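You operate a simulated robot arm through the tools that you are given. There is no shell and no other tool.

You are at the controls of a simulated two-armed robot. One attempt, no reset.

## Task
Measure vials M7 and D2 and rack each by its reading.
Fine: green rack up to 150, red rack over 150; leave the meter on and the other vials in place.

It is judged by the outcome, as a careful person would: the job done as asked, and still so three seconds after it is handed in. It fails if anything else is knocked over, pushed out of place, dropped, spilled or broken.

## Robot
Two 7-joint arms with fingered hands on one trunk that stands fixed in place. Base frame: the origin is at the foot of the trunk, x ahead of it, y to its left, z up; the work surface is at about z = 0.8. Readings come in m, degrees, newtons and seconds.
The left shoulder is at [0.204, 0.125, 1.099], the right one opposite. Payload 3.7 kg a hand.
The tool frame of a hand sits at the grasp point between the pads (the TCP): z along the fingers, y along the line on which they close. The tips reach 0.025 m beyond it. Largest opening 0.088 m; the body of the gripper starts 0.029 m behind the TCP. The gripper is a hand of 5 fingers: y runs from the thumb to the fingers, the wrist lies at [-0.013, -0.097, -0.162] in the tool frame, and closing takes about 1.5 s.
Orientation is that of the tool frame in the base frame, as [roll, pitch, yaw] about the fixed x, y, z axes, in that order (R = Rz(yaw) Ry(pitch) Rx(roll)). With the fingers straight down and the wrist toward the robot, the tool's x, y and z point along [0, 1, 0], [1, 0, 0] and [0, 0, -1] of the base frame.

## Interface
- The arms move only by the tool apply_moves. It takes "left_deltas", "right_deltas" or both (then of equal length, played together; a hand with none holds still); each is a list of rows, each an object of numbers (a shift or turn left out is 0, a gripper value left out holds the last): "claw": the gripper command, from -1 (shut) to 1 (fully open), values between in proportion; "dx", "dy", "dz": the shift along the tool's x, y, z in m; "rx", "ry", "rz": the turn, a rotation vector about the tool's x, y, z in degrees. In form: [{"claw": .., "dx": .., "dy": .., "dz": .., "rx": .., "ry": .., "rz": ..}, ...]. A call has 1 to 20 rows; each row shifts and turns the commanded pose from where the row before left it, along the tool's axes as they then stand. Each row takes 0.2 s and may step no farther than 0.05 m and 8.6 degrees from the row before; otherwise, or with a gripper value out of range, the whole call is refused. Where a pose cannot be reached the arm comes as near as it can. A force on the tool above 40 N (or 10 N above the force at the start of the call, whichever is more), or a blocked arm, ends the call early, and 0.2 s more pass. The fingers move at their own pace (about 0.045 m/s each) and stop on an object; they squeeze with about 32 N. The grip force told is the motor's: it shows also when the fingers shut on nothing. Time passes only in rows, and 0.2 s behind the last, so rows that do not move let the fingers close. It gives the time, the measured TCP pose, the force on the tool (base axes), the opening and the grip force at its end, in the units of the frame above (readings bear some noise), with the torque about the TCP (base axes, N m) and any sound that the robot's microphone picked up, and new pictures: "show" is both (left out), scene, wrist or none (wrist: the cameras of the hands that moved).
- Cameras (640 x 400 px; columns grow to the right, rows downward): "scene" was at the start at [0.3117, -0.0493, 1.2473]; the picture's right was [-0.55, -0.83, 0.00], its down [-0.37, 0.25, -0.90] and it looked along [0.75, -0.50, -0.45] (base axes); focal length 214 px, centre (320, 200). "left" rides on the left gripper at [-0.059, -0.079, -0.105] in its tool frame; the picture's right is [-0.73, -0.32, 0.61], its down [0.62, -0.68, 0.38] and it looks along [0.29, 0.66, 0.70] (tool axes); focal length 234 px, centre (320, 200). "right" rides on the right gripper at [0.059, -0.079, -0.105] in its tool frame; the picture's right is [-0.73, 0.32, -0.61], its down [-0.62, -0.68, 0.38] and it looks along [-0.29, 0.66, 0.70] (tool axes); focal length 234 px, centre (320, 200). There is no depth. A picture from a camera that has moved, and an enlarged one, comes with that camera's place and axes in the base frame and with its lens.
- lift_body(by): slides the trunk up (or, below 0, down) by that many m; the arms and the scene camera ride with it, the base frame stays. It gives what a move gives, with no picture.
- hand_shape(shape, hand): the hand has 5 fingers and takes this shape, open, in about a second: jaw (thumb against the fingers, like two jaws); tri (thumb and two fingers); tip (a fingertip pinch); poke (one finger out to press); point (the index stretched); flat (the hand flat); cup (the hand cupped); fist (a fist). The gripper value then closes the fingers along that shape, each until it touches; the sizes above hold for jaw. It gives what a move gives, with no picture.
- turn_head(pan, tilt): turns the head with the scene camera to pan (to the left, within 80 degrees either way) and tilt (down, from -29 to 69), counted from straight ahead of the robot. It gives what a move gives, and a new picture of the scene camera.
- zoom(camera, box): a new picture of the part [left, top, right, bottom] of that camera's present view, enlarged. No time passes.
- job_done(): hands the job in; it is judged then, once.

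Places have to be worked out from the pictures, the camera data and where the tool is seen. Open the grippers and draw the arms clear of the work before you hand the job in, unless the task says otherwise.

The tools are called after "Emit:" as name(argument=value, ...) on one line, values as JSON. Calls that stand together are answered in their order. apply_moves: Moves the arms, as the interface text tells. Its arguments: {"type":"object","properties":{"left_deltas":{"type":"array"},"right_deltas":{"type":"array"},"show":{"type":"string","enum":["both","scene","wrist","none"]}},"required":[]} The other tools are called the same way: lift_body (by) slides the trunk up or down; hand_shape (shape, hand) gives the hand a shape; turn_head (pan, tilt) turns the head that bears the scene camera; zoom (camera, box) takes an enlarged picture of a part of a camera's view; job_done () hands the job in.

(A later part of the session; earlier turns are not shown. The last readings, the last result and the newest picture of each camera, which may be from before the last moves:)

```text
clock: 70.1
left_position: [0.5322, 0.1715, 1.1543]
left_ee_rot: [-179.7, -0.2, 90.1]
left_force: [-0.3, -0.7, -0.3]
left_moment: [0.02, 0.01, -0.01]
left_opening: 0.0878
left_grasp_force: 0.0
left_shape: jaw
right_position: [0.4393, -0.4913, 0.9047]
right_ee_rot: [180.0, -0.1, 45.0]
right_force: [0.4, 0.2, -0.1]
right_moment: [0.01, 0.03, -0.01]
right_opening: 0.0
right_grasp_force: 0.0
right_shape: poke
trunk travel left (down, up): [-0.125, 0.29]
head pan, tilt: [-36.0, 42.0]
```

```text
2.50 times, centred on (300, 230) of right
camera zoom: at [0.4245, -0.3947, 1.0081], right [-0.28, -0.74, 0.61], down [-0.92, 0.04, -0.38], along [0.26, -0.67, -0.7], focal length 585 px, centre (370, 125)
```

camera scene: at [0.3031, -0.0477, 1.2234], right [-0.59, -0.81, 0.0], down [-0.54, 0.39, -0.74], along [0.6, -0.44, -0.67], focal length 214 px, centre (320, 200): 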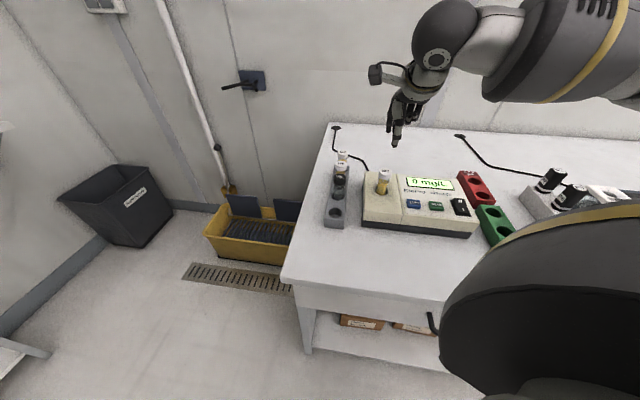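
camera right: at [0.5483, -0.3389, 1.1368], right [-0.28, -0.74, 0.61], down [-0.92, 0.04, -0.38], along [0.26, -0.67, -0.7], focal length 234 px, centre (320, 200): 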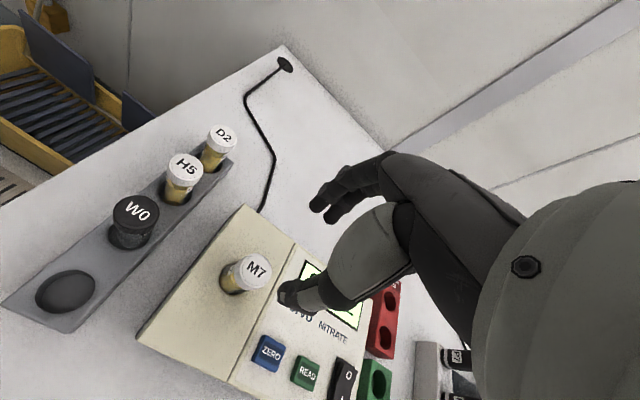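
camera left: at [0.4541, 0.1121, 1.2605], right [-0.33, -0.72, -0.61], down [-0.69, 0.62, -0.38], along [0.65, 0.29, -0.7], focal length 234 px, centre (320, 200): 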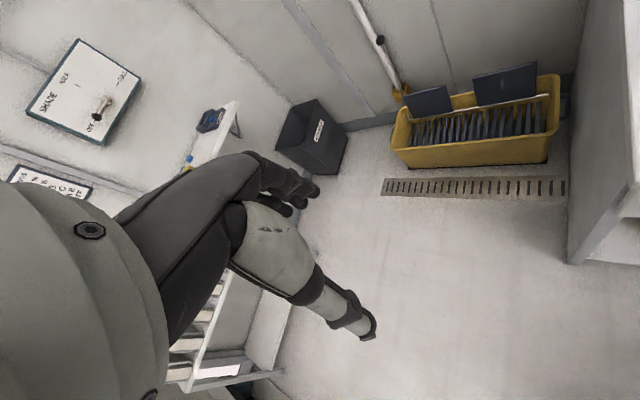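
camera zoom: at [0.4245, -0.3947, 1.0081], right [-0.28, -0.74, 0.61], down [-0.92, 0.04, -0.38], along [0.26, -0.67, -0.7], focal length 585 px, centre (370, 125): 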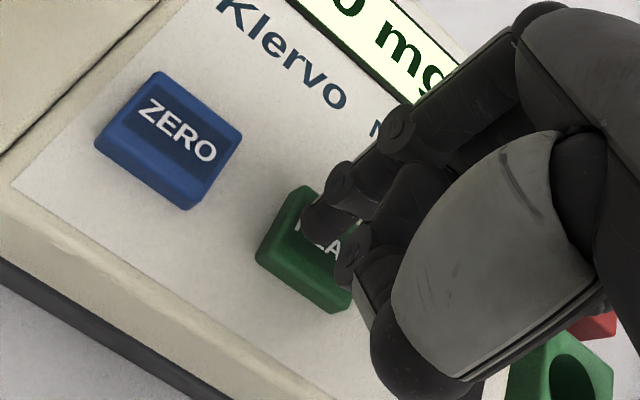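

The tips are over READ. I'll press gently as before, keeping an eye on the power switch next to it.

Emit:
apply_moves(right_deltas=[{"dz": 0.004}, {"dz": 0.004}, {"dz": 0.003}, {"dz": 0.001}, {}], show="none")

Emit:
zoom(camera="scene", box=[370, 150, 470, 240])

```text
clock: 71.3
left_position: [0.5333, 0.1713, 1.1545]
left_ee_rot: [-179.6, -0.2, 89.9]
left_force: [-0.6, 0.0, 0.6]
left_moment: [-0.01, -0.01, 0.03]
left_opening: 0.0876
left_grasp_force: 0.0
left_shape: jaw
right_position: [0.4378, -0.491, 0.8934]
right_ee_rot: [180.0, -0.1, 45.0]
right_force: [1.1, 0.3, 3.2]
right_moment: [-0.03, 0.03, -0.02]
right_opening: 0.0001
right_grasp_force: 0.1
right_shape: poke
trunk travel left (down, up): [-0.125, 0.29]
head pan, tilt: [-36.0, 42.0]
heard: click
```

```text
4.44 times, centred on (420, 195) of scene
camera zoom: at [0.3029, -0.0474, 1.2235], right [-0.59, -0.81, 0.0], down [-0.54, 0.39, -0.74], along [0.6, -0.44, -0.67], focal length 953 px, centre (-124, 222)
```

zoom: 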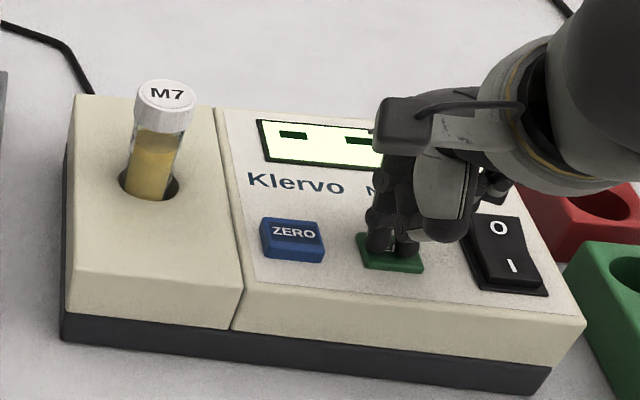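

There was a click, and the display shows dashes while it measures. I'll rise and wait for the reading.

Emit:
apply_moves(right_deltas=[{"dz": -0.02}, {"dz": -0.04}, {"dz": -0.04}, {"dz": -0.04}, {}, {}, {}, {}, {}, {}], show="none")

Emit:
zoom(camera="scene", box=[370, 120, 510, 240])

```text
clock: 73.5
left_position: [0.5322, 0.1716, 1.1555]
left_ee_rot: [-179.6, -0.2, 90.0]
left_force: [-0.2, 0.2, 0.2]
left_moment: [0.02, 0.01, -0.02]
left_opening: 0.088
left_grasp_force: 0.0
left_shape: jaw
right_position: [0.4386, -0.4918, 1.0329]
right_ee_rot: [-180.0, 0.0, 45.0]
right_force: [-0.5, 0.2, 0.2]
right_moment: [0.02, -0.04, 0.01]
right_opening: 0.0
right_grasp_force: 0.0
right_shape: poke
trunk travel left (down, up): [-0.125, 0.29]
head pan, tilt: [-36.0, 42.0]
```

```text
3.33 times, centred on (440, 180) of scene
camera zoom: at [0.303, -0.0477, 1.2235], right [-0.59, -0.81, 0.0], down [-0.54, 0.39, -0.74], along [0.6, -0.44, -0.67], focal length 715 px, centre (-80, 267)
```

zoom: 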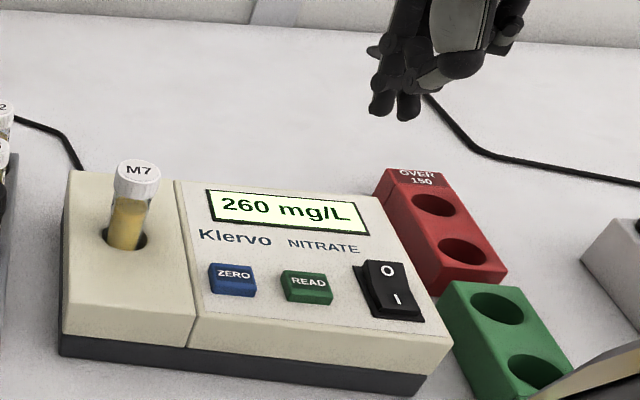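

M7 reads 260 mg/L, over 150, so it goes in the red rack. I'll return over M7 in the tri shape to pick it up.

Emit:
hand_shape(shape="tri", hand="right")

Emit:
apply_moves(right_deltas=[{"claw": 0.2, "dx": 0.03, "dy": 0.01}, {"dx": 0.04, "dy": 0.0134}, {"dx": 0.04, "dy": 0.014}, {"dx": 0.0171, "dy": 0.0093}, {}, {"dz": 0.03}, {"dz": 0.025}, {}], show="none")

Emit:
zoom(camera="right", box=[200, 130, 440, 330])

Emit:
zoom(camera="scene", box=[350, 120, 490, 240])

```text
clock: 74.4
left_position: [0.5328, 0.1709, 1.1558]
left_ee_rot: [-179.7, -0.3, 90.1]
left_force: [-0.4, 0.5, -0.1]
left_moment: [0.03, 0.02, -0.03]
left_opening: 0.0878
left_grasp_force: 0.0
left_shape: jaw
right_position: [0.438, -0.4915, 1.0319]
right_ee_rot: [-180.0, 0.0, 45.1]
right_force: [0.3, -0.5, -0.1]
right_moment: [0.01, 0.0, 0.0]
right_opening: 0.088
right_grasp_force: 0.0
right_shape: tri
trunk travel left (down, up): [-0.125, 0.29]
head pan, tilt: [-36.0, 42.0]
```

```text
clock: 76.2
left_position: [0.5321, 0.1711, 1.1547]
left_ee_rot: [-179.6, -0.2, 90.1]
left_force: [1.0, 0.6, -0.3]
left_moment: [0.01, 0.01, 0.02]
left_opening: 0.0877
left_grasp_force: 0.0
left_shape: jaw
right_position: [0.5623, -0.4352, 0.9775]
right_ee_rot: [-180.0, 0.0, 45.0]
right_force: [-0.5, 0.6, -0.5]
right_moment: [0.0, 0.0, 0.0]
right_opening: 0.0533
right_grasp_force: 0.1
right_shape: tri
trunk travel left (down, up): [-0.125, 0.29]
head pan, tilt: [-36.0, 42.0]
```

```text
2.00 times, centred on (320, 230) of right
camera zoom: at [0.5483, -0.3386, 1.082], right [-0.29, -0.74, 0.61], down [-0.92, 0.04, -0.38], along [0.26, -0.67, -0.7], focal length 468 px, centre (320, 140)
```

zoom: 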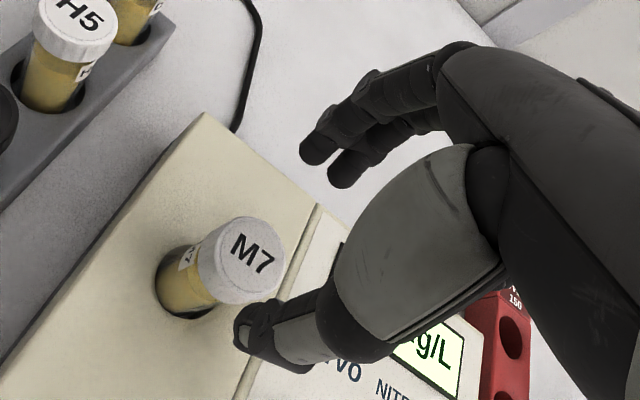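

```text
3.33 times, centred on (420, 180) of scene
camera zoom: at [0.3028, -0.0476, 1.2235], right [-0.59, -0.81, 0.0], down [-0.54, 0.39, -0.74], along [0.6, -0.44, -0.67], focal length 715 px, centre (-13, 267)
```

zoom: 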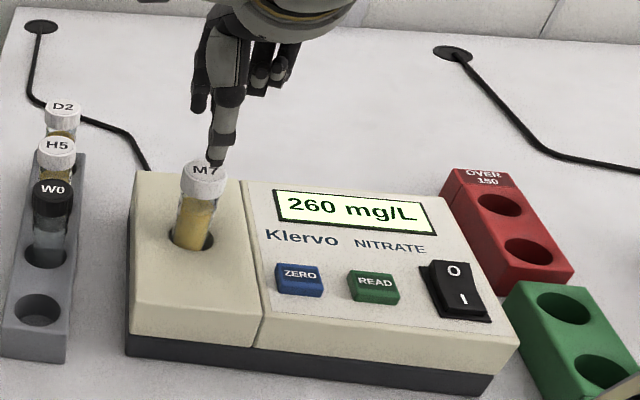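

The reading stays at 260 mg/L and the hand is centred over M7. I'll lower, grip and lift.

Emit:
apply_moves(right_deltas=[{"dy": -0.001, "dz": 0.02}, {"dz": 0.02}, {"dz": 0.0215}, {}, {"claw": -1}, {}, {}, {}, {}, {}], show="none")

Emit:
apply_moves(right_deltas=[{"dz": -0.01}, {"dz": -0.02}, {"dz": -0.03}, {"dz": -0.04}, {}], show="both")

Emit:
zoom(camera="right", box=[200, 130, 440, 330])

```text
clock: 78.4
left_position: [0.5335, 0.1711, 1.1561]
left_ee_rot: [-179.6, -0.2, 90.2]
left_force: [0.7, -0.6, 0.0]
left_moment: [0.0, 0.03, 0.02]
left_opening: 0.0878
left_grasp_force: 0.0
left_shape: jaw
right_position: [0.5608, -0.4343, 0.9157]
right_ee_rot: [-180.0, 0.1, 45.0]
right_force: [0.7, 0.6, -0.6]
right_moment: [-0.02, -0.05, -0.01]
right_opening: 0.0199
right_grasp_force: 32.0
right_shape: tri
trunk travel left (down, up): [-0.125, 0.29]
head pan, tilt: [-36.0, 42.0]
```

```text
clock: 79.6
left_position: [0.5333, 0.1699, 1.155]
left_ee_rot: [-179.6, -0.2, 90.1]
left_force: [0.4, 0.2, -0.3]
left_moment: [0.01, -0.01, 0.01]
left_opening: 0.0874
left_grasp_force: 0.0
left_shape: jaw
right_position: [0.5612, -0.4337, 1.0152]
right_ee_rot: [-180.0, 0.0, 45.1]
right_force: [0.4, -0.1, -0.9]
right_moment: [0.02, 0.02, 0.0]
right_opening: 0.0201
right_grasp_force: 31.6
right_shape: tri
trunk travel left (down, up): [-0.125, 0.29]
head pan, tilt: [-36.0, 42.0]
camera scene: at [0.3034, -0.0478, 1.2233], right [-0.59, -0.81, 0.0], down [-0.54, 0.39, -0.74], along [0.6, -0.44, -0.67], focal length 214 px, centre (320, 200)
camera right: at [0.5476, -0.3377, 1.1199], right [-0.28, -0.74, 0.61], down [-0.92, 0.04, -0.38], along [0.26, -0.67, -0.7], focal length 234 px, centre (320, 200)
```

scene: 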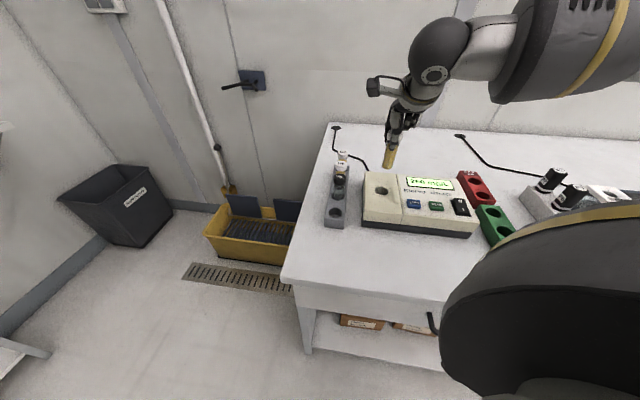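
right: 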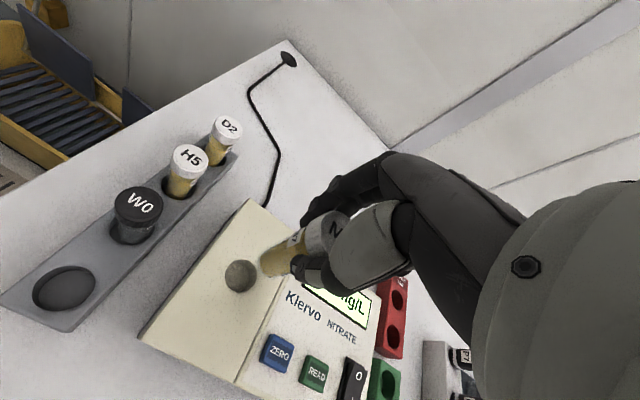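

```text
2.00 times, centred on (320, 230) of right
camera zoom: at [0.5476, -0.3377, 1.1199], right [-0.28, -0.74, 0.61], down [-0.92, 0.04, -0.38], along [0.26, -0.67, -0.7], focal length 468 px, centre (320, 140)
```

zoom: 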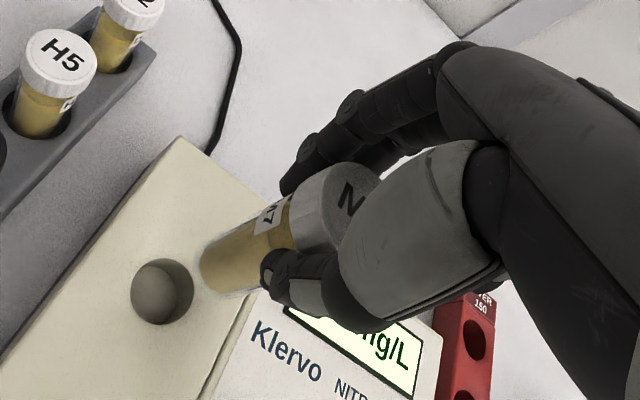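

M7 is in the hand. The red rack's near hole is at about [0.403, −0.681], with the rack top at z ≈ 0.833. I'll carry the vial there at this height.

Emit:
apply_moves(right_deltas=[{"dx": -0.025, "dy": 0.005}, {"dx": -0.04, "dy": 0.009}, {"dx": -0.04, "dy": 0.009}, {"dx": -0.04, "dy": 0.009}, {"dx": -0.04, "dy": 0.009}, {"dx": -0.04, "dy": 0.009}, {"dx": -0.035, "dy": 0.008}, {"dx": -0.0265, "dy": 0.005}, {}, {}], show="both")

Emit:
turn_head(pan=-50, tilt=42)

Emit:
zoom(camera="right", box=[160, 130, 460, 350])

```text
clock: 81.8
left_position: [0.5329, 0.1718, 1.1548]
left_ee_rot: [-179.6, -0.2, 90.0]
left_force: [-0.5, -0.7, 0.6]
left_moment: [0.01, -0.02, -0.02]
left_opening: 0.0879
left_grasp_force: 0.0
left_shape: jaw
right_position: [0.4028, -0.6813, 1.0173]
right_ee_rot: [-180.0, 0.0, 44.9]
right_force: [0.3, 0.5, 0.4]
right_moment: [-0.01, 0.0, 0.03]
right_opening: 0.02
right_grasp_force: 32.6
right_shape: tri
trunk travel left (down, up): [-0.125, 0.29]
head pan, tilt: [-36.0, 42.0]
camera scene: at [0.3029, -0.0477, 1.2235], right [-0.59, -0.81, 0.0], down [-0.54, 0.39, -0.74], along [0.6, -0.44, -0.67], focal length 214 px, centre (320, 200)
camera right: at [0.3889, -0.5849, 1.1205], right [-0.28, -0.74, 0.61], down [-0.92, 0.04, -0.38], along [0.26, -0.67, -0.7], focal length 234 px, centre (320, 200)
```

scene: 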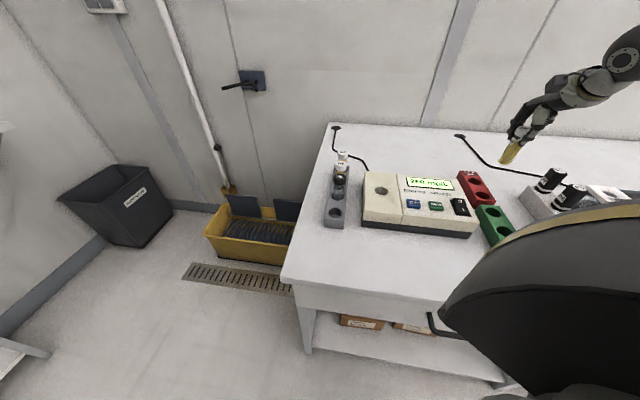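
right: 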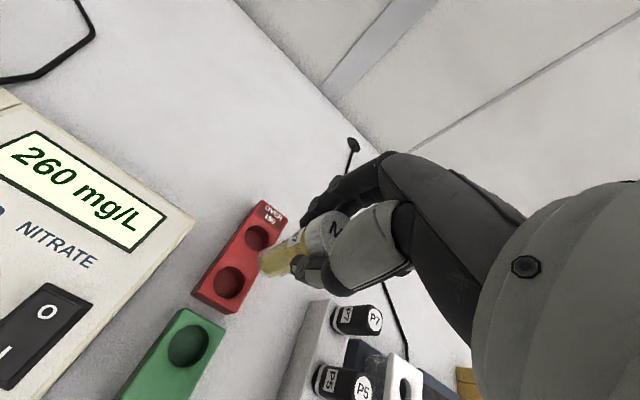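

```text
clock: 82.6
left_position: [0.5322, 0.1702, 1.1557]
left_ee_rot: [-179.5, -0.2, 90.1]
left_force: [-0.2, 0.1, -0.8]
left_moment: [0.0, 0.01, 0.01]
left_opening: 0.0878
left_grasp_force: 0.1
left_shape: jaw
right_position: [0.4025, -0.6804, 1.0159]
right_ee_rot: [180.0, 0.0, 45.0]
right_force: [-0.9, 1.2, -0.6]
right_moment: [0.01, -0.02, 0.04]
right_opening: 0.0199
right_grasp_force: 32.3
right_shape: tri
trunk travel left (down, up): [-0.125, 0.29]
head pan, tilt: [-50.0, 42.0]
camera scene: at [0.2892, -0.0626, 1.2234], right [-0.77, -0.64, 0.0], down [-0.43, 0.51, -0.74], along [0.48, -0.57, -0.67], focal length 214 px, centre (320, 200)
```

scene: 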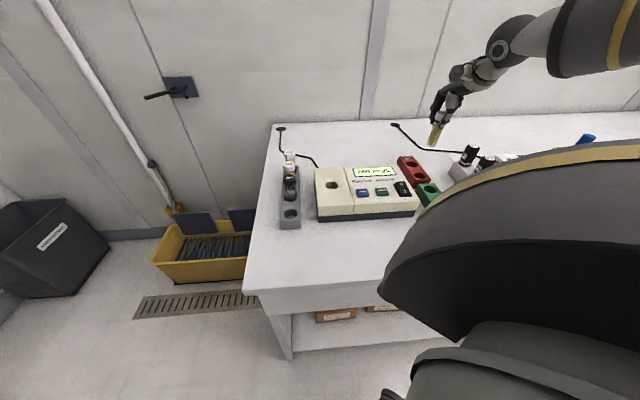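

```text
1.82 times, centred on (310, 240) of right
camera zoom: at [0.3891, -0.5847, 1.1204], right [-0.28, -0.74, 0.61], down [-0.92, 0.04, -0.38], along [0.26, -0.67, -0.7], focal length 426 px, centre (338, 127)
```

zoom: 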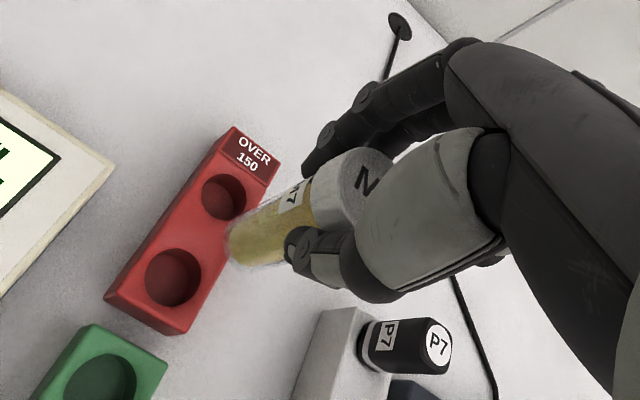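

The scene view shows both racks now. I'll lower M7 to about 2 cm above the red rack's near hole and compare.

Emit:
apply_moves(right_deltas=[{"dx": -0.001, "dz": 0.03}, {"dz": 0.03}, {"dz": 0.022}, {}], show="none")

Emit:
zoom(camera="right", box=[180, 150, 380, 330])

Emit:
zoom(camera="scene", box=[370, 120, 470, 220])

```text
clock: 83.6
left_position: [0.5322, 0.1707, 1.1551]
left_ee_rot: [-179.6, -0.2, 90.1]
left_force: [-0.1, 0.2, -0.6]
left_moment: [-0.01, 0.02, 0.01]
left_opening: 0.0877
left_grasp_force: 0.0
left_shape: jaw
right_position: [0.4028, -0.6822, 0.9343]
right_ee_rot: [-179.9, 0.1, 45.0]
right_force: [0.9, -0.5, -0.7]
right_moment: [-0.01, 0.05, -0.01]
right_opening: 0.0198
right_grasp_force: 31.8
right_shape: tri
trunk travel left (down, up): [-0.125, 0.29]
head pan, tilt: [-50.0, 42.0]
```

```text
2.22 times, centred on (280, 240) of right
camera zoom: at [0.3883, -0.5852, 1.0381], right [-0.28, -0.74, 0.61], down [-0.92, 0.04, -0.38], along [0.26, -0.67, -0.7], focal length 520 px, centre (409, 111)
```

zoom: 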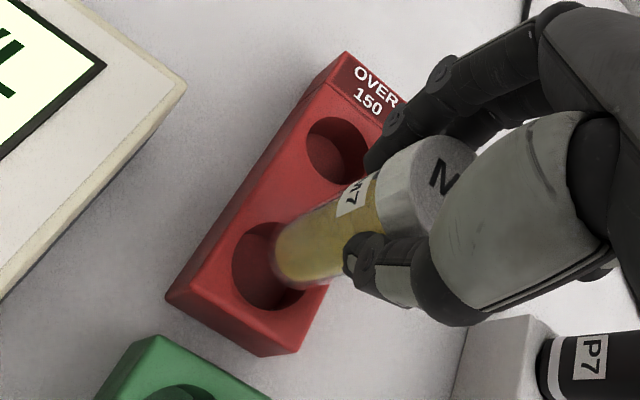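

```text
4.00 times, centred on (420, 170) of scene
camera zoom: at [0.2889, -0.0625, 1.2235], right [-0.77, -0.64, 0.0], down [-0.43, 0.51, -0.74], along [0.48, -0.57, -0.67], focal length 858 px, centre (-80, 320)
```

zoom: 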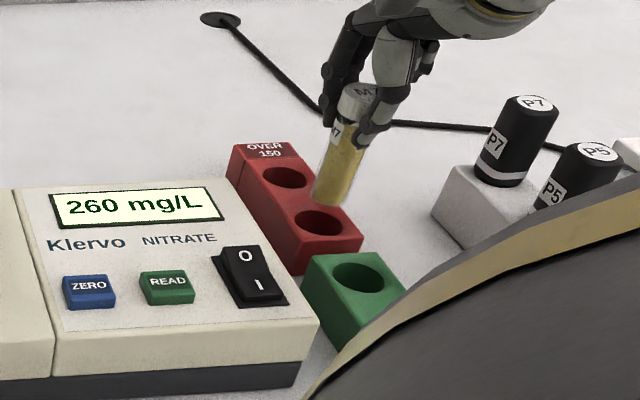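

The vial is about 2.5 mm off the hole's centre. I'll shift it and lower a bit more.

Emit:
apply_moves(right_deltas=[{"dx": -0.0025}, {"dz": 0.007}, {"dz": 0.006}, {}], show="none")

Emit:
zoom(camera="right", box=[200, 170, 340, 310])

Emit:
zoom(camera="scene", box=[390, 130, 460, 200])

```text
clock: 84.6
left_position: [0.5333, 0.1714, 1.1543]
left_ee_rot: [-179.7, -0.2, 90.1]
left_force: [-1.1, 0.1, 0.5]
left_moment: [0.0, 0.03, 0.02]
left_opening: 0.088
left_grasp_force: 0.0
left_shape: jaw
right_position: [0.4014, -0.684, 0.9208]
right_ee_rot: [180.0, 0.0, 44.9]
right_force: [-0.3, 0.8, -0.3]
right_moment: [0.01, 0.02, -0.01]
right_opening: 0.0196
right_grasp_force: 32.1
right_shape: tri
trunk travel left (down, up): [-0.125, 0.29]
head pan, tilt: [-50.0, 42.0]
```

```text
2.86 times, centred on (270, 240) of right
camera zoom: at [0.3867, -0.5871, 1.025], right [-0.28, -0.74, 0.61], down [-0.92, 0.04, -0.38], along [0.26, -0.67, -0.7], focal length 669 px, centre (463, 86)
```

zoom: 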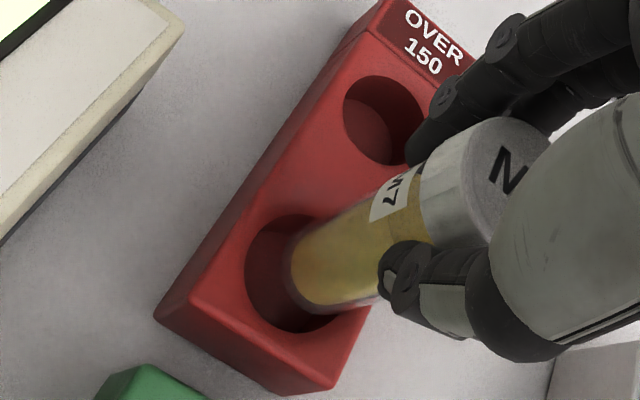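

```text
5.71 times, centred on (425, 165) of scene
camera zoom: at [0.2891, -0.0626, 1.2235], right [-0.77, -0.64, 0.0], down [-0.43, 0.51, -0.74], along [0.48, -0.57, -0.67], focal length 1226 px, centre (-280, 400)
```

zoom: 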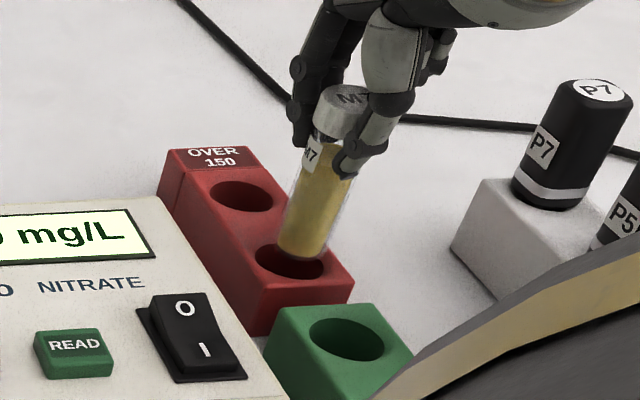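

In both views the vial bottom sits a few millimetres too far toward −y, because it was regripped with a slight lean. I'll move it back by about 5 mm and look again before lowering.

Emit:
apply_moves(right_deltas=[{"dx": 0.0046, "dy": -0.0025}, {}], show="none")

Emit:
zoom(camera="right", box=[200, 170, 340, 310])

Emit:
zoom(camera="scene", box=[390, 130, 460, 200])

```text
clock: 85.2
left_position: [0.5331, 0.1699, 1.1553]
left_ee_rot: [-179.6, -0.2, 90.0]
left_force: [0.7, -0.7, -0.7]
left_moment: [0.03, 0.01, 0.01]
left_opening: 0.0878
left_grasp_force: 0.0
left_shape: jaw
right_position: [0.4034, -0.6796, 0.9202]
right_ee_rot: [-179.9, 0.1, 45.0]
right_force: [-0.5, 0.2, 0.2]
right_moment: [0.02, 0.0, -0.03]
right_opening: 0.0199
right_grasp_force: 31.9
right_shape: tri
trunk travel left (down, up): [-0.125, 0.29]
head pan, tilt: [-50.0, 42.0]
```

```text
2.86 times, centred on (270, 240) of right
camera zoom: at [0.388, -0.582, 1.025], right [-0.28, -0.74, 0.61], down [-0.92, 0.04, -0.38], along [0.26, -0.67, -0.7], focal length 669 px, centre (463, 86)
```

zoom: 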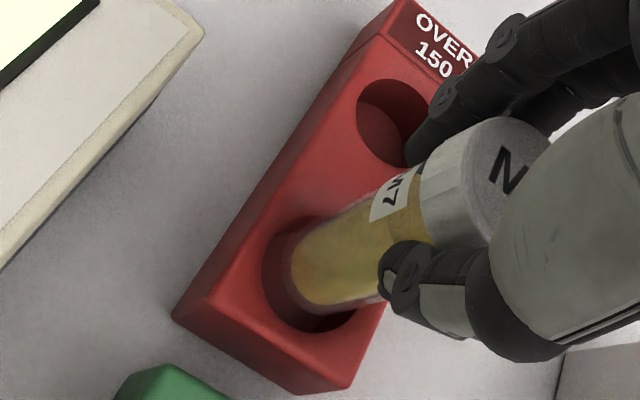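

```text
5.71 times, centred on (425, 165) of scene
camera zoom: at [0.2891, -0.0626, 1.2234], right [-0.77, -0.64, 0.0], down [-0.43, 0.51, -0.74], along [0.48, -0.57, -0.67], focal length 1226 px, centre (-280, 400)
```

zoom: 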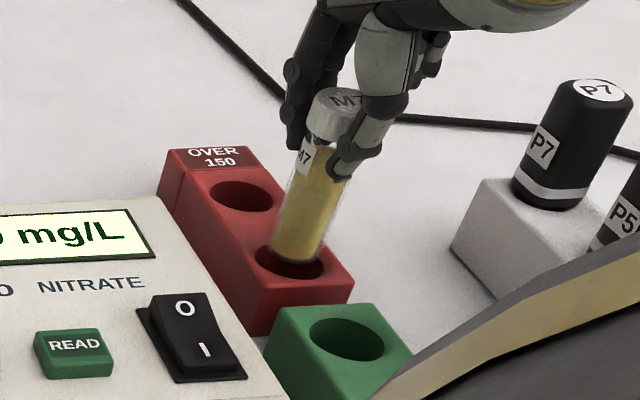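

Now the vial bottom is centred in the hole in both views. I'll lower it with force checks.

Emit:
apply_moves(right_deltas=[{"dz": 0.006}, {"dz": 0.006}, {}], show="none")

Emit:
zoom(camera="right", box=[200, 170, 340, 310])

Emit:
zoom(camera="scene", box=[390, 130, 460, 200])

```text
clock: 86.0
left_position: [0.533, 0.1717, 1.1559]
left_ee_rot: [-179.7, -0.2, 90.1]
left_force: [0.3, -0.2, -0.3]
left_moment: [-0.01, 0.01, -0.03]
left_opening: 0.0876
left_grasp_force: 0.0
left_shape: jaw
right_position: [0.4032, -0.6781, 0.9095]
right_ee_rot: [-180.0, 0.0, 45.0]
right_force: [1.1, 0.1, -0.6]
right_moment: [-0.05, 0.02, -0.01]
right_opening: 0.0199
right_grasp_force: 32.0
right_shape: tri
trunk travel left (down, up): [-0.125, 0.29]
head pan, tilt: [-50.0, 42.0]
```

```text
2.86 times, centred on (270, 240) of right
camera zoom: at [0.3883, -0.5822, 1.0129], right [-0.28, -0.74, 0.61], down [-0.92, 0.04, -0.38], along [0.26, -0.67, -0.7], focal length 669 px, centre (463, 86)
```

zoom: 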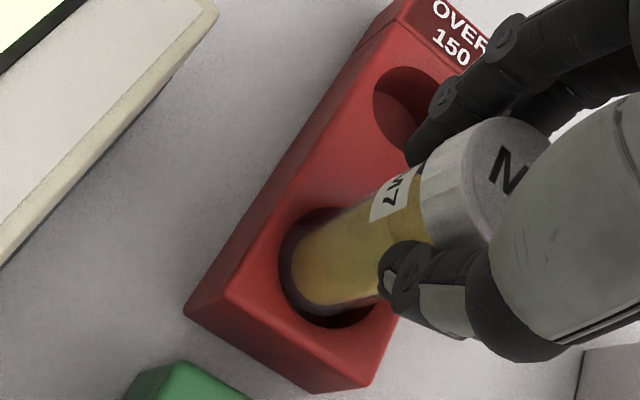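

```text
5.71 times, centred on (425, 165) of scene
camera zoom: at [0.2891, -0.0626, 1.2235], right [-0.77, -0.64, 0.0], down [-0.43, 0.51, -0.74], along [0.48, -0.57, -0.67], focal length 1226 px, centre (-280, 400)
```

zoom: 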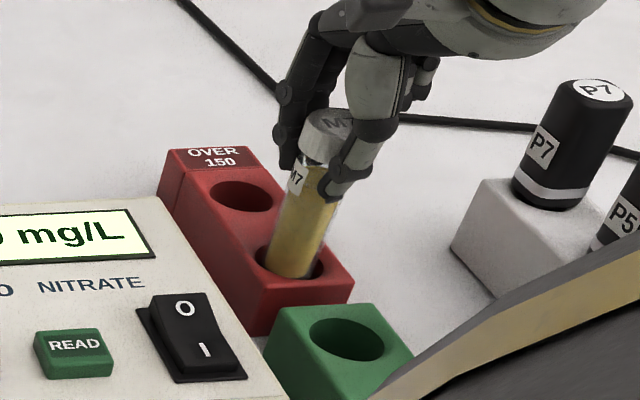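

It's entering the hole. I'll continue down in two stages to about z = 0.89.

Emit:
apply_moves(right_deltas=[{"dz": 0.006}, {"dz": 0.006}, {}], show="none")

Emit:
zoom(camera="right", box=[200, 170, 340, 310])

Emit:
apply_moves(right_deltas=[{"dz": 0.003}, {"dz": 0.003}, {}], show="none")

```text
clock: 86.8
left_position: [0.5333, 0.171, 1.1556]
left_ee_rot: [-179.7, -0.2, 90.2]
left_force: [0.0, 0.1, 0.3]
left_moment: [-0.02, 0.02, -0.03]
left_opening: 0.0879
left_grasp_force: 0.1
left_shape: jaw
right_position: [0.4018, -0.6785, 0.8965]
right_ee_rot: [179.9, 0.0, 44.9]
right_force: [-0.2, 0.5, 0.2]
right_moment: [0.03, -0.01, -0.03]
right_opening: 0.0198
right_grasp_force: 31.4
right_shape: tri
trunk travel left (down, up): [-0.125, 0.29]
head pan, tilt: [-50.0, 42.0]
```

```text
2.86 times, centred on (270, 240) of right
camera zoom: at [0.3881, -0.5822, 1.0007], right [-0.28, -0.74, 0.61], down [-0.92, 0.04, -0.38], along [0.26, -0.67, -0.7], focal length 669 px, centre (463, 86)
```

zoom: 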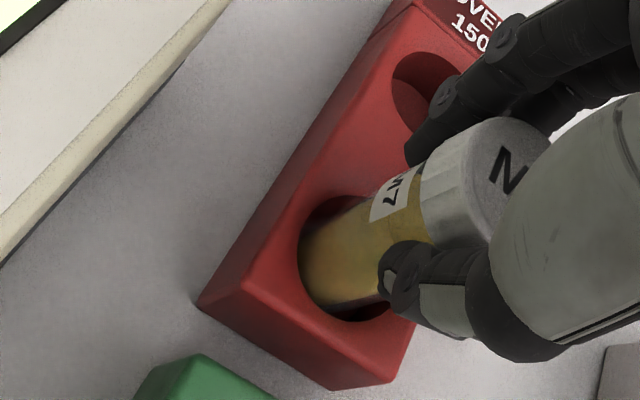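

```text
clock: 87.6
left_position: [0.5334, 0.1705, 1.1557]
left_ee_rot: [-179.6, -0.2, 90.1]
left_force: [0.0, 0.2, -0.2]
left_moment: [0.03, 0.02, 0.02]
left_opening: 0.0876
left_grasp_force: 0.1
left_shape: jaw
right_position: [0.4025, -0.6791, 0.8905]
right_ee_rot: [180.0, 0.0, 45.0]
right_force: [-0.5, -0.1, -1.2]
right_moment: [0.01, -0.02, 0.01]
right_opening: 0.0196
right_grasp_force: 31.9
right_shape: tri
trunk travel left (down, up): [-0.125, 0.29]
head pan, tilt: [-50.0, 42.0]
```

There's no contact yet. I'll lower 2 mm at a time until it touches.

Emit:
apply_moves(right_deltas=[{"dz": 0.002}, {"dz": 0.002}, {}], show="none")

```text
clock: 88.4
left_position: [0.5322, 0.1707, 1.1544]
left_ee_rot: [-179.6, -0.2, 90.1]
left_force: [1.2, -0.7, -0.6]
left_moment: [0.0, -0.03, 0.01]
left_opening: 0.0878
left_grasp_force: 0.1
left_shape: jaw
right_position: [0.4018, -0.6779, 0.8899]
right_ee_rot: [179.8, 0.0, 45.0]
right_force: [0.0, -0.6, 9.2]
right_moment: [-0.01, 0.0, 0.01]
right_opening: 0.0201
right_grasp_force: 31.5
right_shape: tri
trunk travel left (down, up): [-0.125, 0.29]
head pan, tilt: [-50.0, 42.0]
```

It touched bottom (9 N). I'll ease up 2 mm, release and rise.

Emit:
apply_moves(right_deltas=[{"dz": -0.002}, {"claw": -0.2}, {"claw": 0.14}, {}, {}, {}, {"dz": -0.02}, {"dz": -0.03}, {"dz": -0.04}, {"dz": -0.03}, {}], show="both")

Emit:
zoom(camera="right", box=[160, 130, 400, 350])

Emit:
zoom(camera="scene", box=[260, 120, 480, 240])

```text
clock: 90.8
left_position: [0.532, 0.1703, 1.1544]
left_ee_rot: [-179.6, -0.2, 90.1]
left_force: [0.3, 0.4, 0.4]
left_moment: [0.01, 0.0, 0.01]
left_opening: 0.0875
left_grasp_force: 0.0
left_shape: jaw
right_position: [0.4035, -0.6782, 1.0097]
right_ee_rot: [180.0, 0.0, 45.0]
right_force: [0.3, 1.2, 0.5]
right_moment: [-0.05, 0.02, 0.01]
right_opening: 0.0498
right_grasp_force: 0.0
right_shape: tri
trunk travel left (down, up): [-0.125, 0.29]
head pan, tilt: [-50.0, 42.0]
camera scene: at [0.2893, -0.0626, 1.2233], right [-0.77, -0.64, 0.0], down [-0.43, 0.51, -0.74], along [0.48, -0.57, -0.67], focal length 214 px, centre (320, 200)
camera right: at [0.3882, -0.582, 1.1127], right [-0.28, -0.74, 0.61], down [-0.92, 0.04, -0.38], along [0.26, -0.67, -0.7], focal length 234 px, centre (320, 200)
```

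scene: 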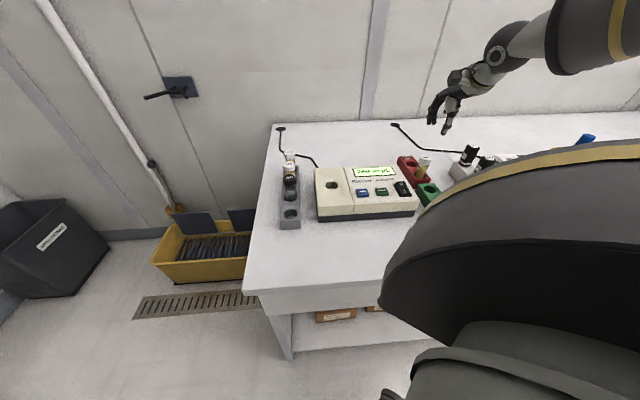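
right: 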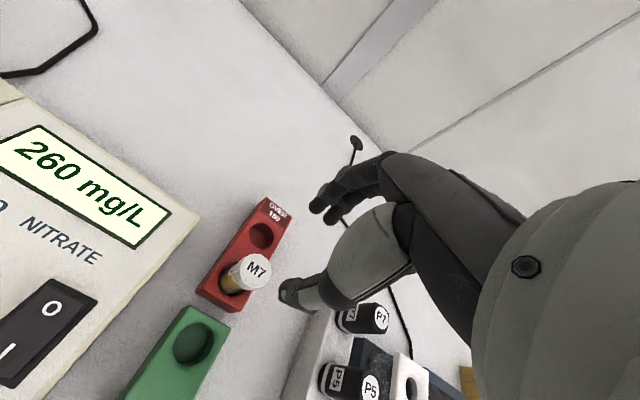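

```text
1.82 times, centred on (280, 240) of right
camera zoom: at [0.3882, -0.582, 1.1127], right [-0.28, -0.74, 0.61], down [-0.92, 0.04, -0.38], along [0.26, -0.67, -0.7], focal length 426 px, centre (393, 127)
```

zoom: 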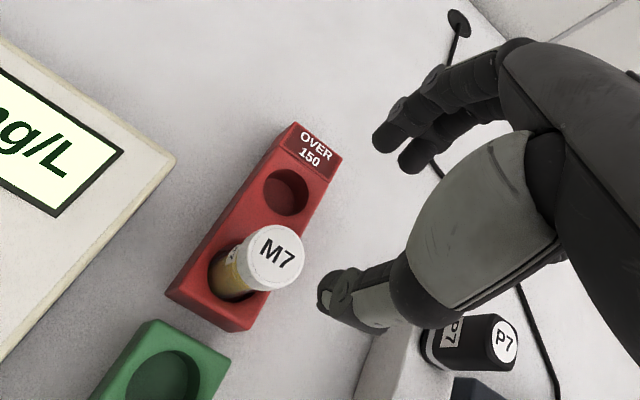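

```text
2.91 times, centred on (370, 180) of scene
camera zoom: at [0.2893, -0.0626, 1.2233], right [-0.77, -0.64, 0.0], down [-0.43, 0.51, -0.74], along [0.48, -0.57, -0.67], focal length 624 px, centre (174, 258)
```

zoom: 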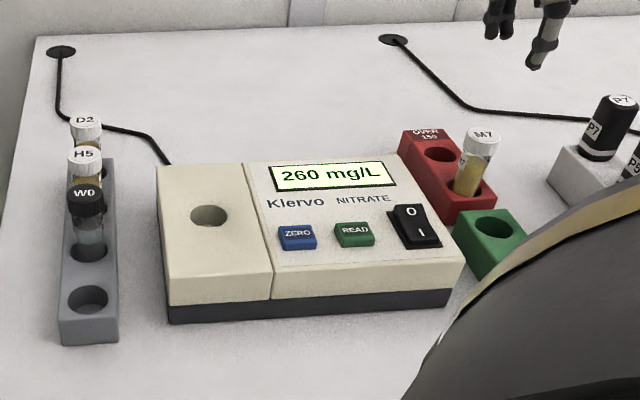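

M7 is seated in the red rack. Next I'll turn the head back and carry the hand high over to D2, which I expect near [0.726, −0.441].

Emit:
turn_head(pan=-36, tilt=42)

Emit:
apply_moves(right_deltas=[{"dx": 0.03, "dz": -0.02}, {"dx": 0.04, "dy": 0.006}, {"dx": 0.045, "dy": 0.006}, {"dx": 0.045, "dy": 0.006}, {"dx": 0.045, "dy": 0.008}, {"dx": 0.045, "dy": 0.008}, {"dx": 0.045, "dy": 0.008}, {"dx": 0.045, "dy": 0.008}, {"dx": 0.035, "dy": 0.006}, {"dx": 0.0206, "dy": 0.0045}, {}, {}], show="both")

Emit:
zoom(camera="right", box=[160, 130, 400, 350])

Emit:
zoom(camera="scene", box=[300, 90, 400, 220])

```text
clock: 91.5
left_position: [0.5331, 0.1707, 1.1561]
left_ee_rot: [-179.6, -0.2, 90.1]
left_force: [-0.1, 0.3, -0.5]
left_moment: [-0.01, 0.0, 0.0]
left_opening: 0.0879
left_grasp_force: 0.1
left_shape: jaw
right_position: [0.4021, -0.679, 1.0093]
right_ee_rot: [-179.9, 0.0, 45.1]
right_force: [0.2, -0.6, -0.2]
right_moment: [0.01, 0.0, 0.02]
right_opening: 0.0497
right_grasp_force: 0.1
right_shape: tri
trunk travel left (down, up): [-0.125, 0.29]
head pan, tilt: [-36.0, 42.0]
camera scene: at [0.303, -0.0477, 1.2234], right [-0.59, -0.81, 0.0], down [-0.54, 0.39, -0.74], along [0.6, -0.44, -0.67], focal length 214 px, centre (320, 200)
```

scene: 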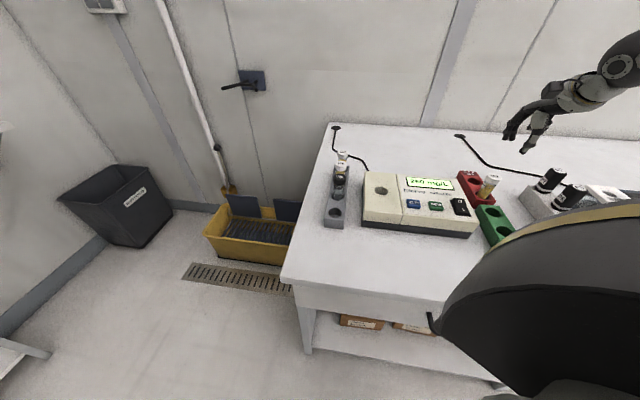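

```text
clock: 94.1
left_position: [0.5327, 0.1713, 1.1543]
left_ee_rot: [-179.6, -0.2, 90.0]
left_force: [-0.1, -0.2, -0.7]
left_moment: [0.03, 0.01, -0.02]
left_opening: 0.0876
left_grasp_force: 0.1
left_shape: jaw
right_position: [0.7244, -0.442, 1.0293]
right_ee_rot: [180.0, 0.0, 45.0]
right_force: [-0.5, -0.5, -0.3]
right_moment: [-0.04, 0.0, 0.02]
right_opening: 0.0498
right_grasp_force: 0.0
right_shape: tri
trunk travel left (down, up): [-0.125, 0.29]
head pan, tilt: [-36.0, 42.0]
camera scene: at [0.3031, -0.0476, 1.2234], right [-0.59, -0.81, 0.0], down [-0.54, 0.39, -0.74], along [0.6, -0.44, -0.67], focal length 214 px, centre (320, 200)
camera right: at [0.7103, -0.3448, 1.1333], right [-0.28, -0.74, 0.61], down [-0.92, 0.04, -0.38], along [0.26, -0.67, -0.7], focal length 234 px, centre (320, 200)
```

scene: 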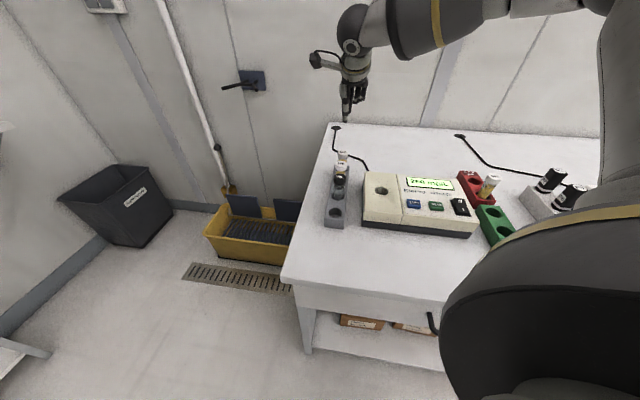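
right: 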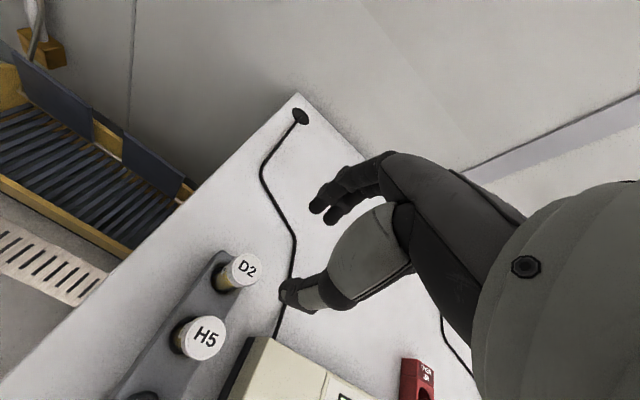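

```text
1.82 times, centred on (280, 240) of right
camera zoom: at [0.7103, -0.3448, 1.1333], right [-0.28, -0.74, 0.61], down [-0.92, 0.04, -0.38], along [0.26, -0.67, -0.7], focal length 426 px, centre (393, 127)
```

zoom: 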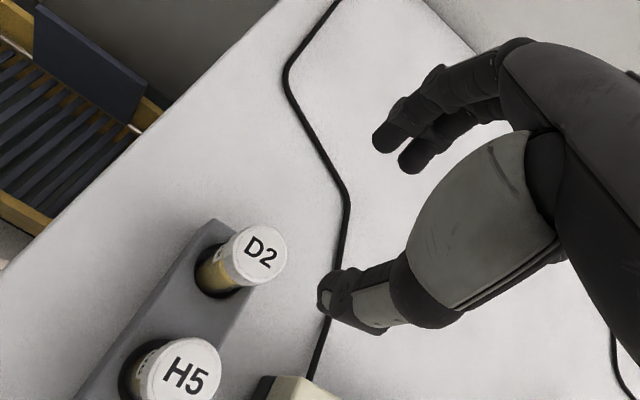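

```text
3.08 times, centred on (350, 155) of scene
camera zoom: at [0.3031, -0.0476, 1.2234], right [-0.59, -0.81, 0.0], down [-0.54, 0.39, -0.74], along [0.6, -0.44, -0.67], focal length 660 px, centre (228, 338)
```

zoom: 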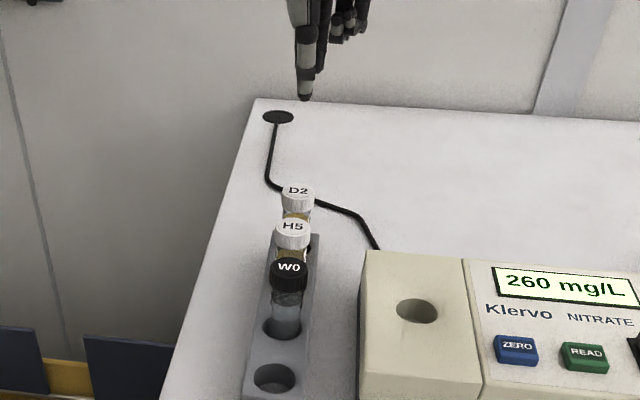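

D2's cap is at about [0.7264, −0.4415]. I'll descend to just above it and check the finger clearance to H5.

Emit:
apply_moves(right_deltas=[{"dx": 0.0018, "dy": 0.001, "dz": 0.02}, {"dz": 0.035}, {"dz": 0.025}, {"dz": 0.013}, {}], show="none")

Emit:
zoom(camera="right", box=[180, 130, 420, 350])

Emit:
zoom(camera="scene", box=[300, 110, 380, 220])

```text
clock: 95.3
left_position: [0.532, 0.1701, 1.1553]
left_ee_rot: [-179.6, -0.1, 90.2]
left_force: [0.9, -0.2, 0.0]
left_moment: [-0.02, 0.0, 0.04]
left_opening: 0.0879
left_grasp_force: 0.1
left_shape: jaw
right_position: [0.726, -0.4412, 0.9352]
right_ee_rot: [179.9, 0.0, 45.0]
right_force: [0.1, 0.2, 0.4]
right_moment: [0.0, 0.02, 0.02]
right_opening: 0.0497
right_grasp_force: 0.0
right_shape: tri
trunk travel left (down, up): [-0.125, 0.29]
head pan, tilt: [-36.0, 42.0]
```

```text
1.82 times, centred on (300, 240) of right
camera zoom: at [0.7118, -0.3452, 1.0396], right [-0.28, -0.74, 0.61], down [-0.92, 0.04, -0.38], along [0.26, -0.67, -0.7], focal length 426 px, centre (356, 127)
```

zoom: 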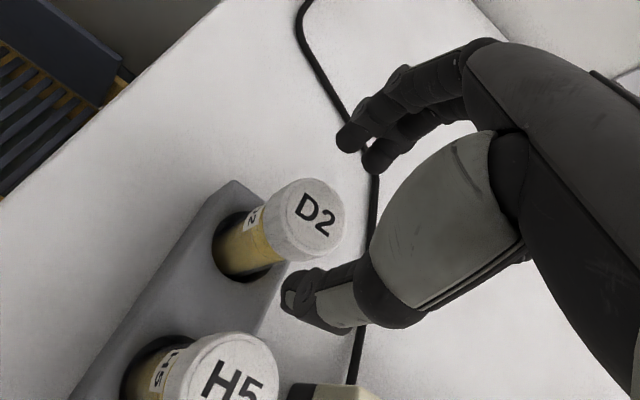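

```text
3.64 times, centred on (340, 165) of scene
camera zoom: at [0.3028, -0.0476, 1.2235], right [-0.59, -0.81, 0.0], down [-0.54, 0.39, -0.74], along [0.6, -0.44, -0.67], focal length 780 px, centre (247, 327)
```

zoom: 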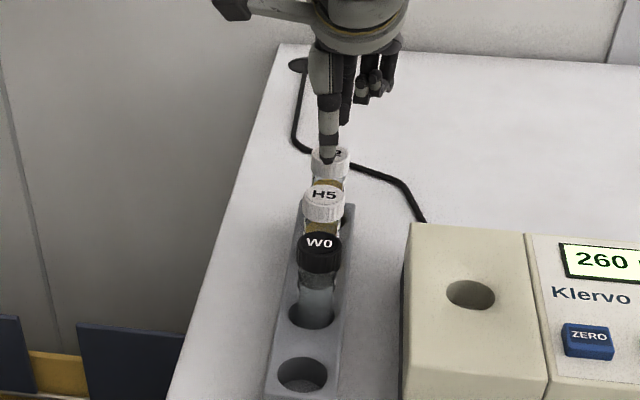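

D2 is centred between the fingers. I'll lower to z ≈ 0.89 and grip.

Emit:
apply_moves(right_deltas=[{"dx": 0.0018}, {"dz": 0.018}, {"dz": 0.016}, {"dz": 0.0115}, {}], show="none")

Emit:
zoom(camera="right", box=[180, 130, 420, 350])

Emit:
apply_moves(right_deltas=[{"claw": -1}, {}, {}, {}, {}, {}], show="none")

Emit:
zoom(camera="right", box=[180, 130, 420, 350])

```text
clock: 96.5
left_position: [0.5327, 0.1714, 1.1551]
left_ee_rot: [-179.5, -0.2, 90.0]
left_force: [0.2, -0.8, 0.1]
left_moment: [-0.01, 0.0, -0.03]
left_opening: 0.0876
left_grasp_force: 0.0
left_shape: jaw
right_position: [0.7286, -0.4398, 0.8911]
right_ee_rot: [180.0, 0.0, 45.0]
right_force: [0.7, -0.3, -0.2]
right_moment: [0.0, 0.02, -0.01]
right_opening: 0.0498
right_grasp_force: 0.1
right_shape: tri
trunk travel left (down, up): [-0.125, 0.29]
head pan, tilt: [-36.0, 42.0]
```

```text
1.82 times, centred on (300, 240) of right
camera zoom: at [0.7139, -0.3435, 0.995], right [-0.29, -0.74, 0.61], down [-0.92, 0.04, -0.38], along [0.26, -0.67, -0.7], focal length 426 px, centre (356, 127)
```

zoom: 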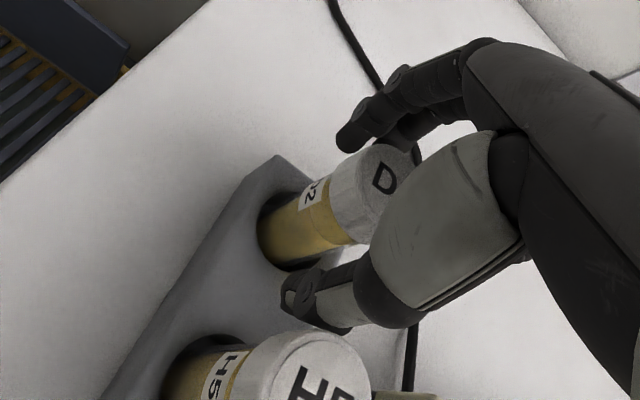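

```text
clock: 97.9
left_position: [0.5322, 0.1703, 1.1552]
left_ee_rot: [-179.6, -0.2, 90.0]
left_force: [-0.3, 0.4, -0.5]
left_moment: [0.02, -0.01, -0.01]
left_opening: 0.0876
left_grasp_force: 0.1
left_shape: jaw
right_position: [0.7274, -0.4397, 0.8913]
right_ee_rot: [-179.9, 0.0, 44.9]
right_force: [-0.4, 0.0, 0.3]
right_moment: [-0.03, -0.02, -0.02]
right_opening: 0.0192
right_grasp_force: 31.7
right_shape: tri
trunk travel left (down, up): [-0.125, 0.29]
head pan, tilt: [-36.0, 42.0]
```

```text
1.82 times, centred on (300, 240) of right
camera zoom: at [0.714, -0.3435, 0.9948], right [-0.28, -0.74, 0.61], down [-0.92, 0.04, -0.38], along [0.26, -0.67, -0.7], focal length 426 px, centre (356, 127)
```

zoom: 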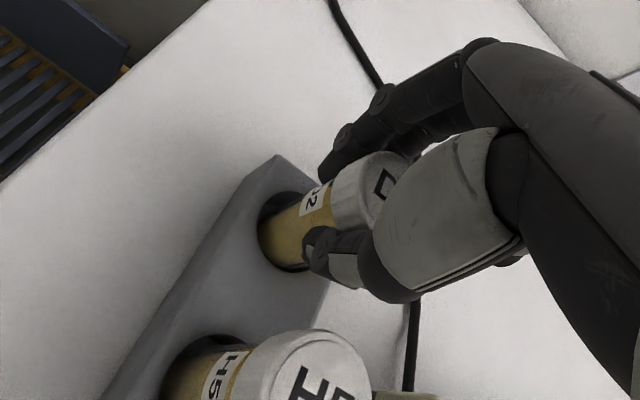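

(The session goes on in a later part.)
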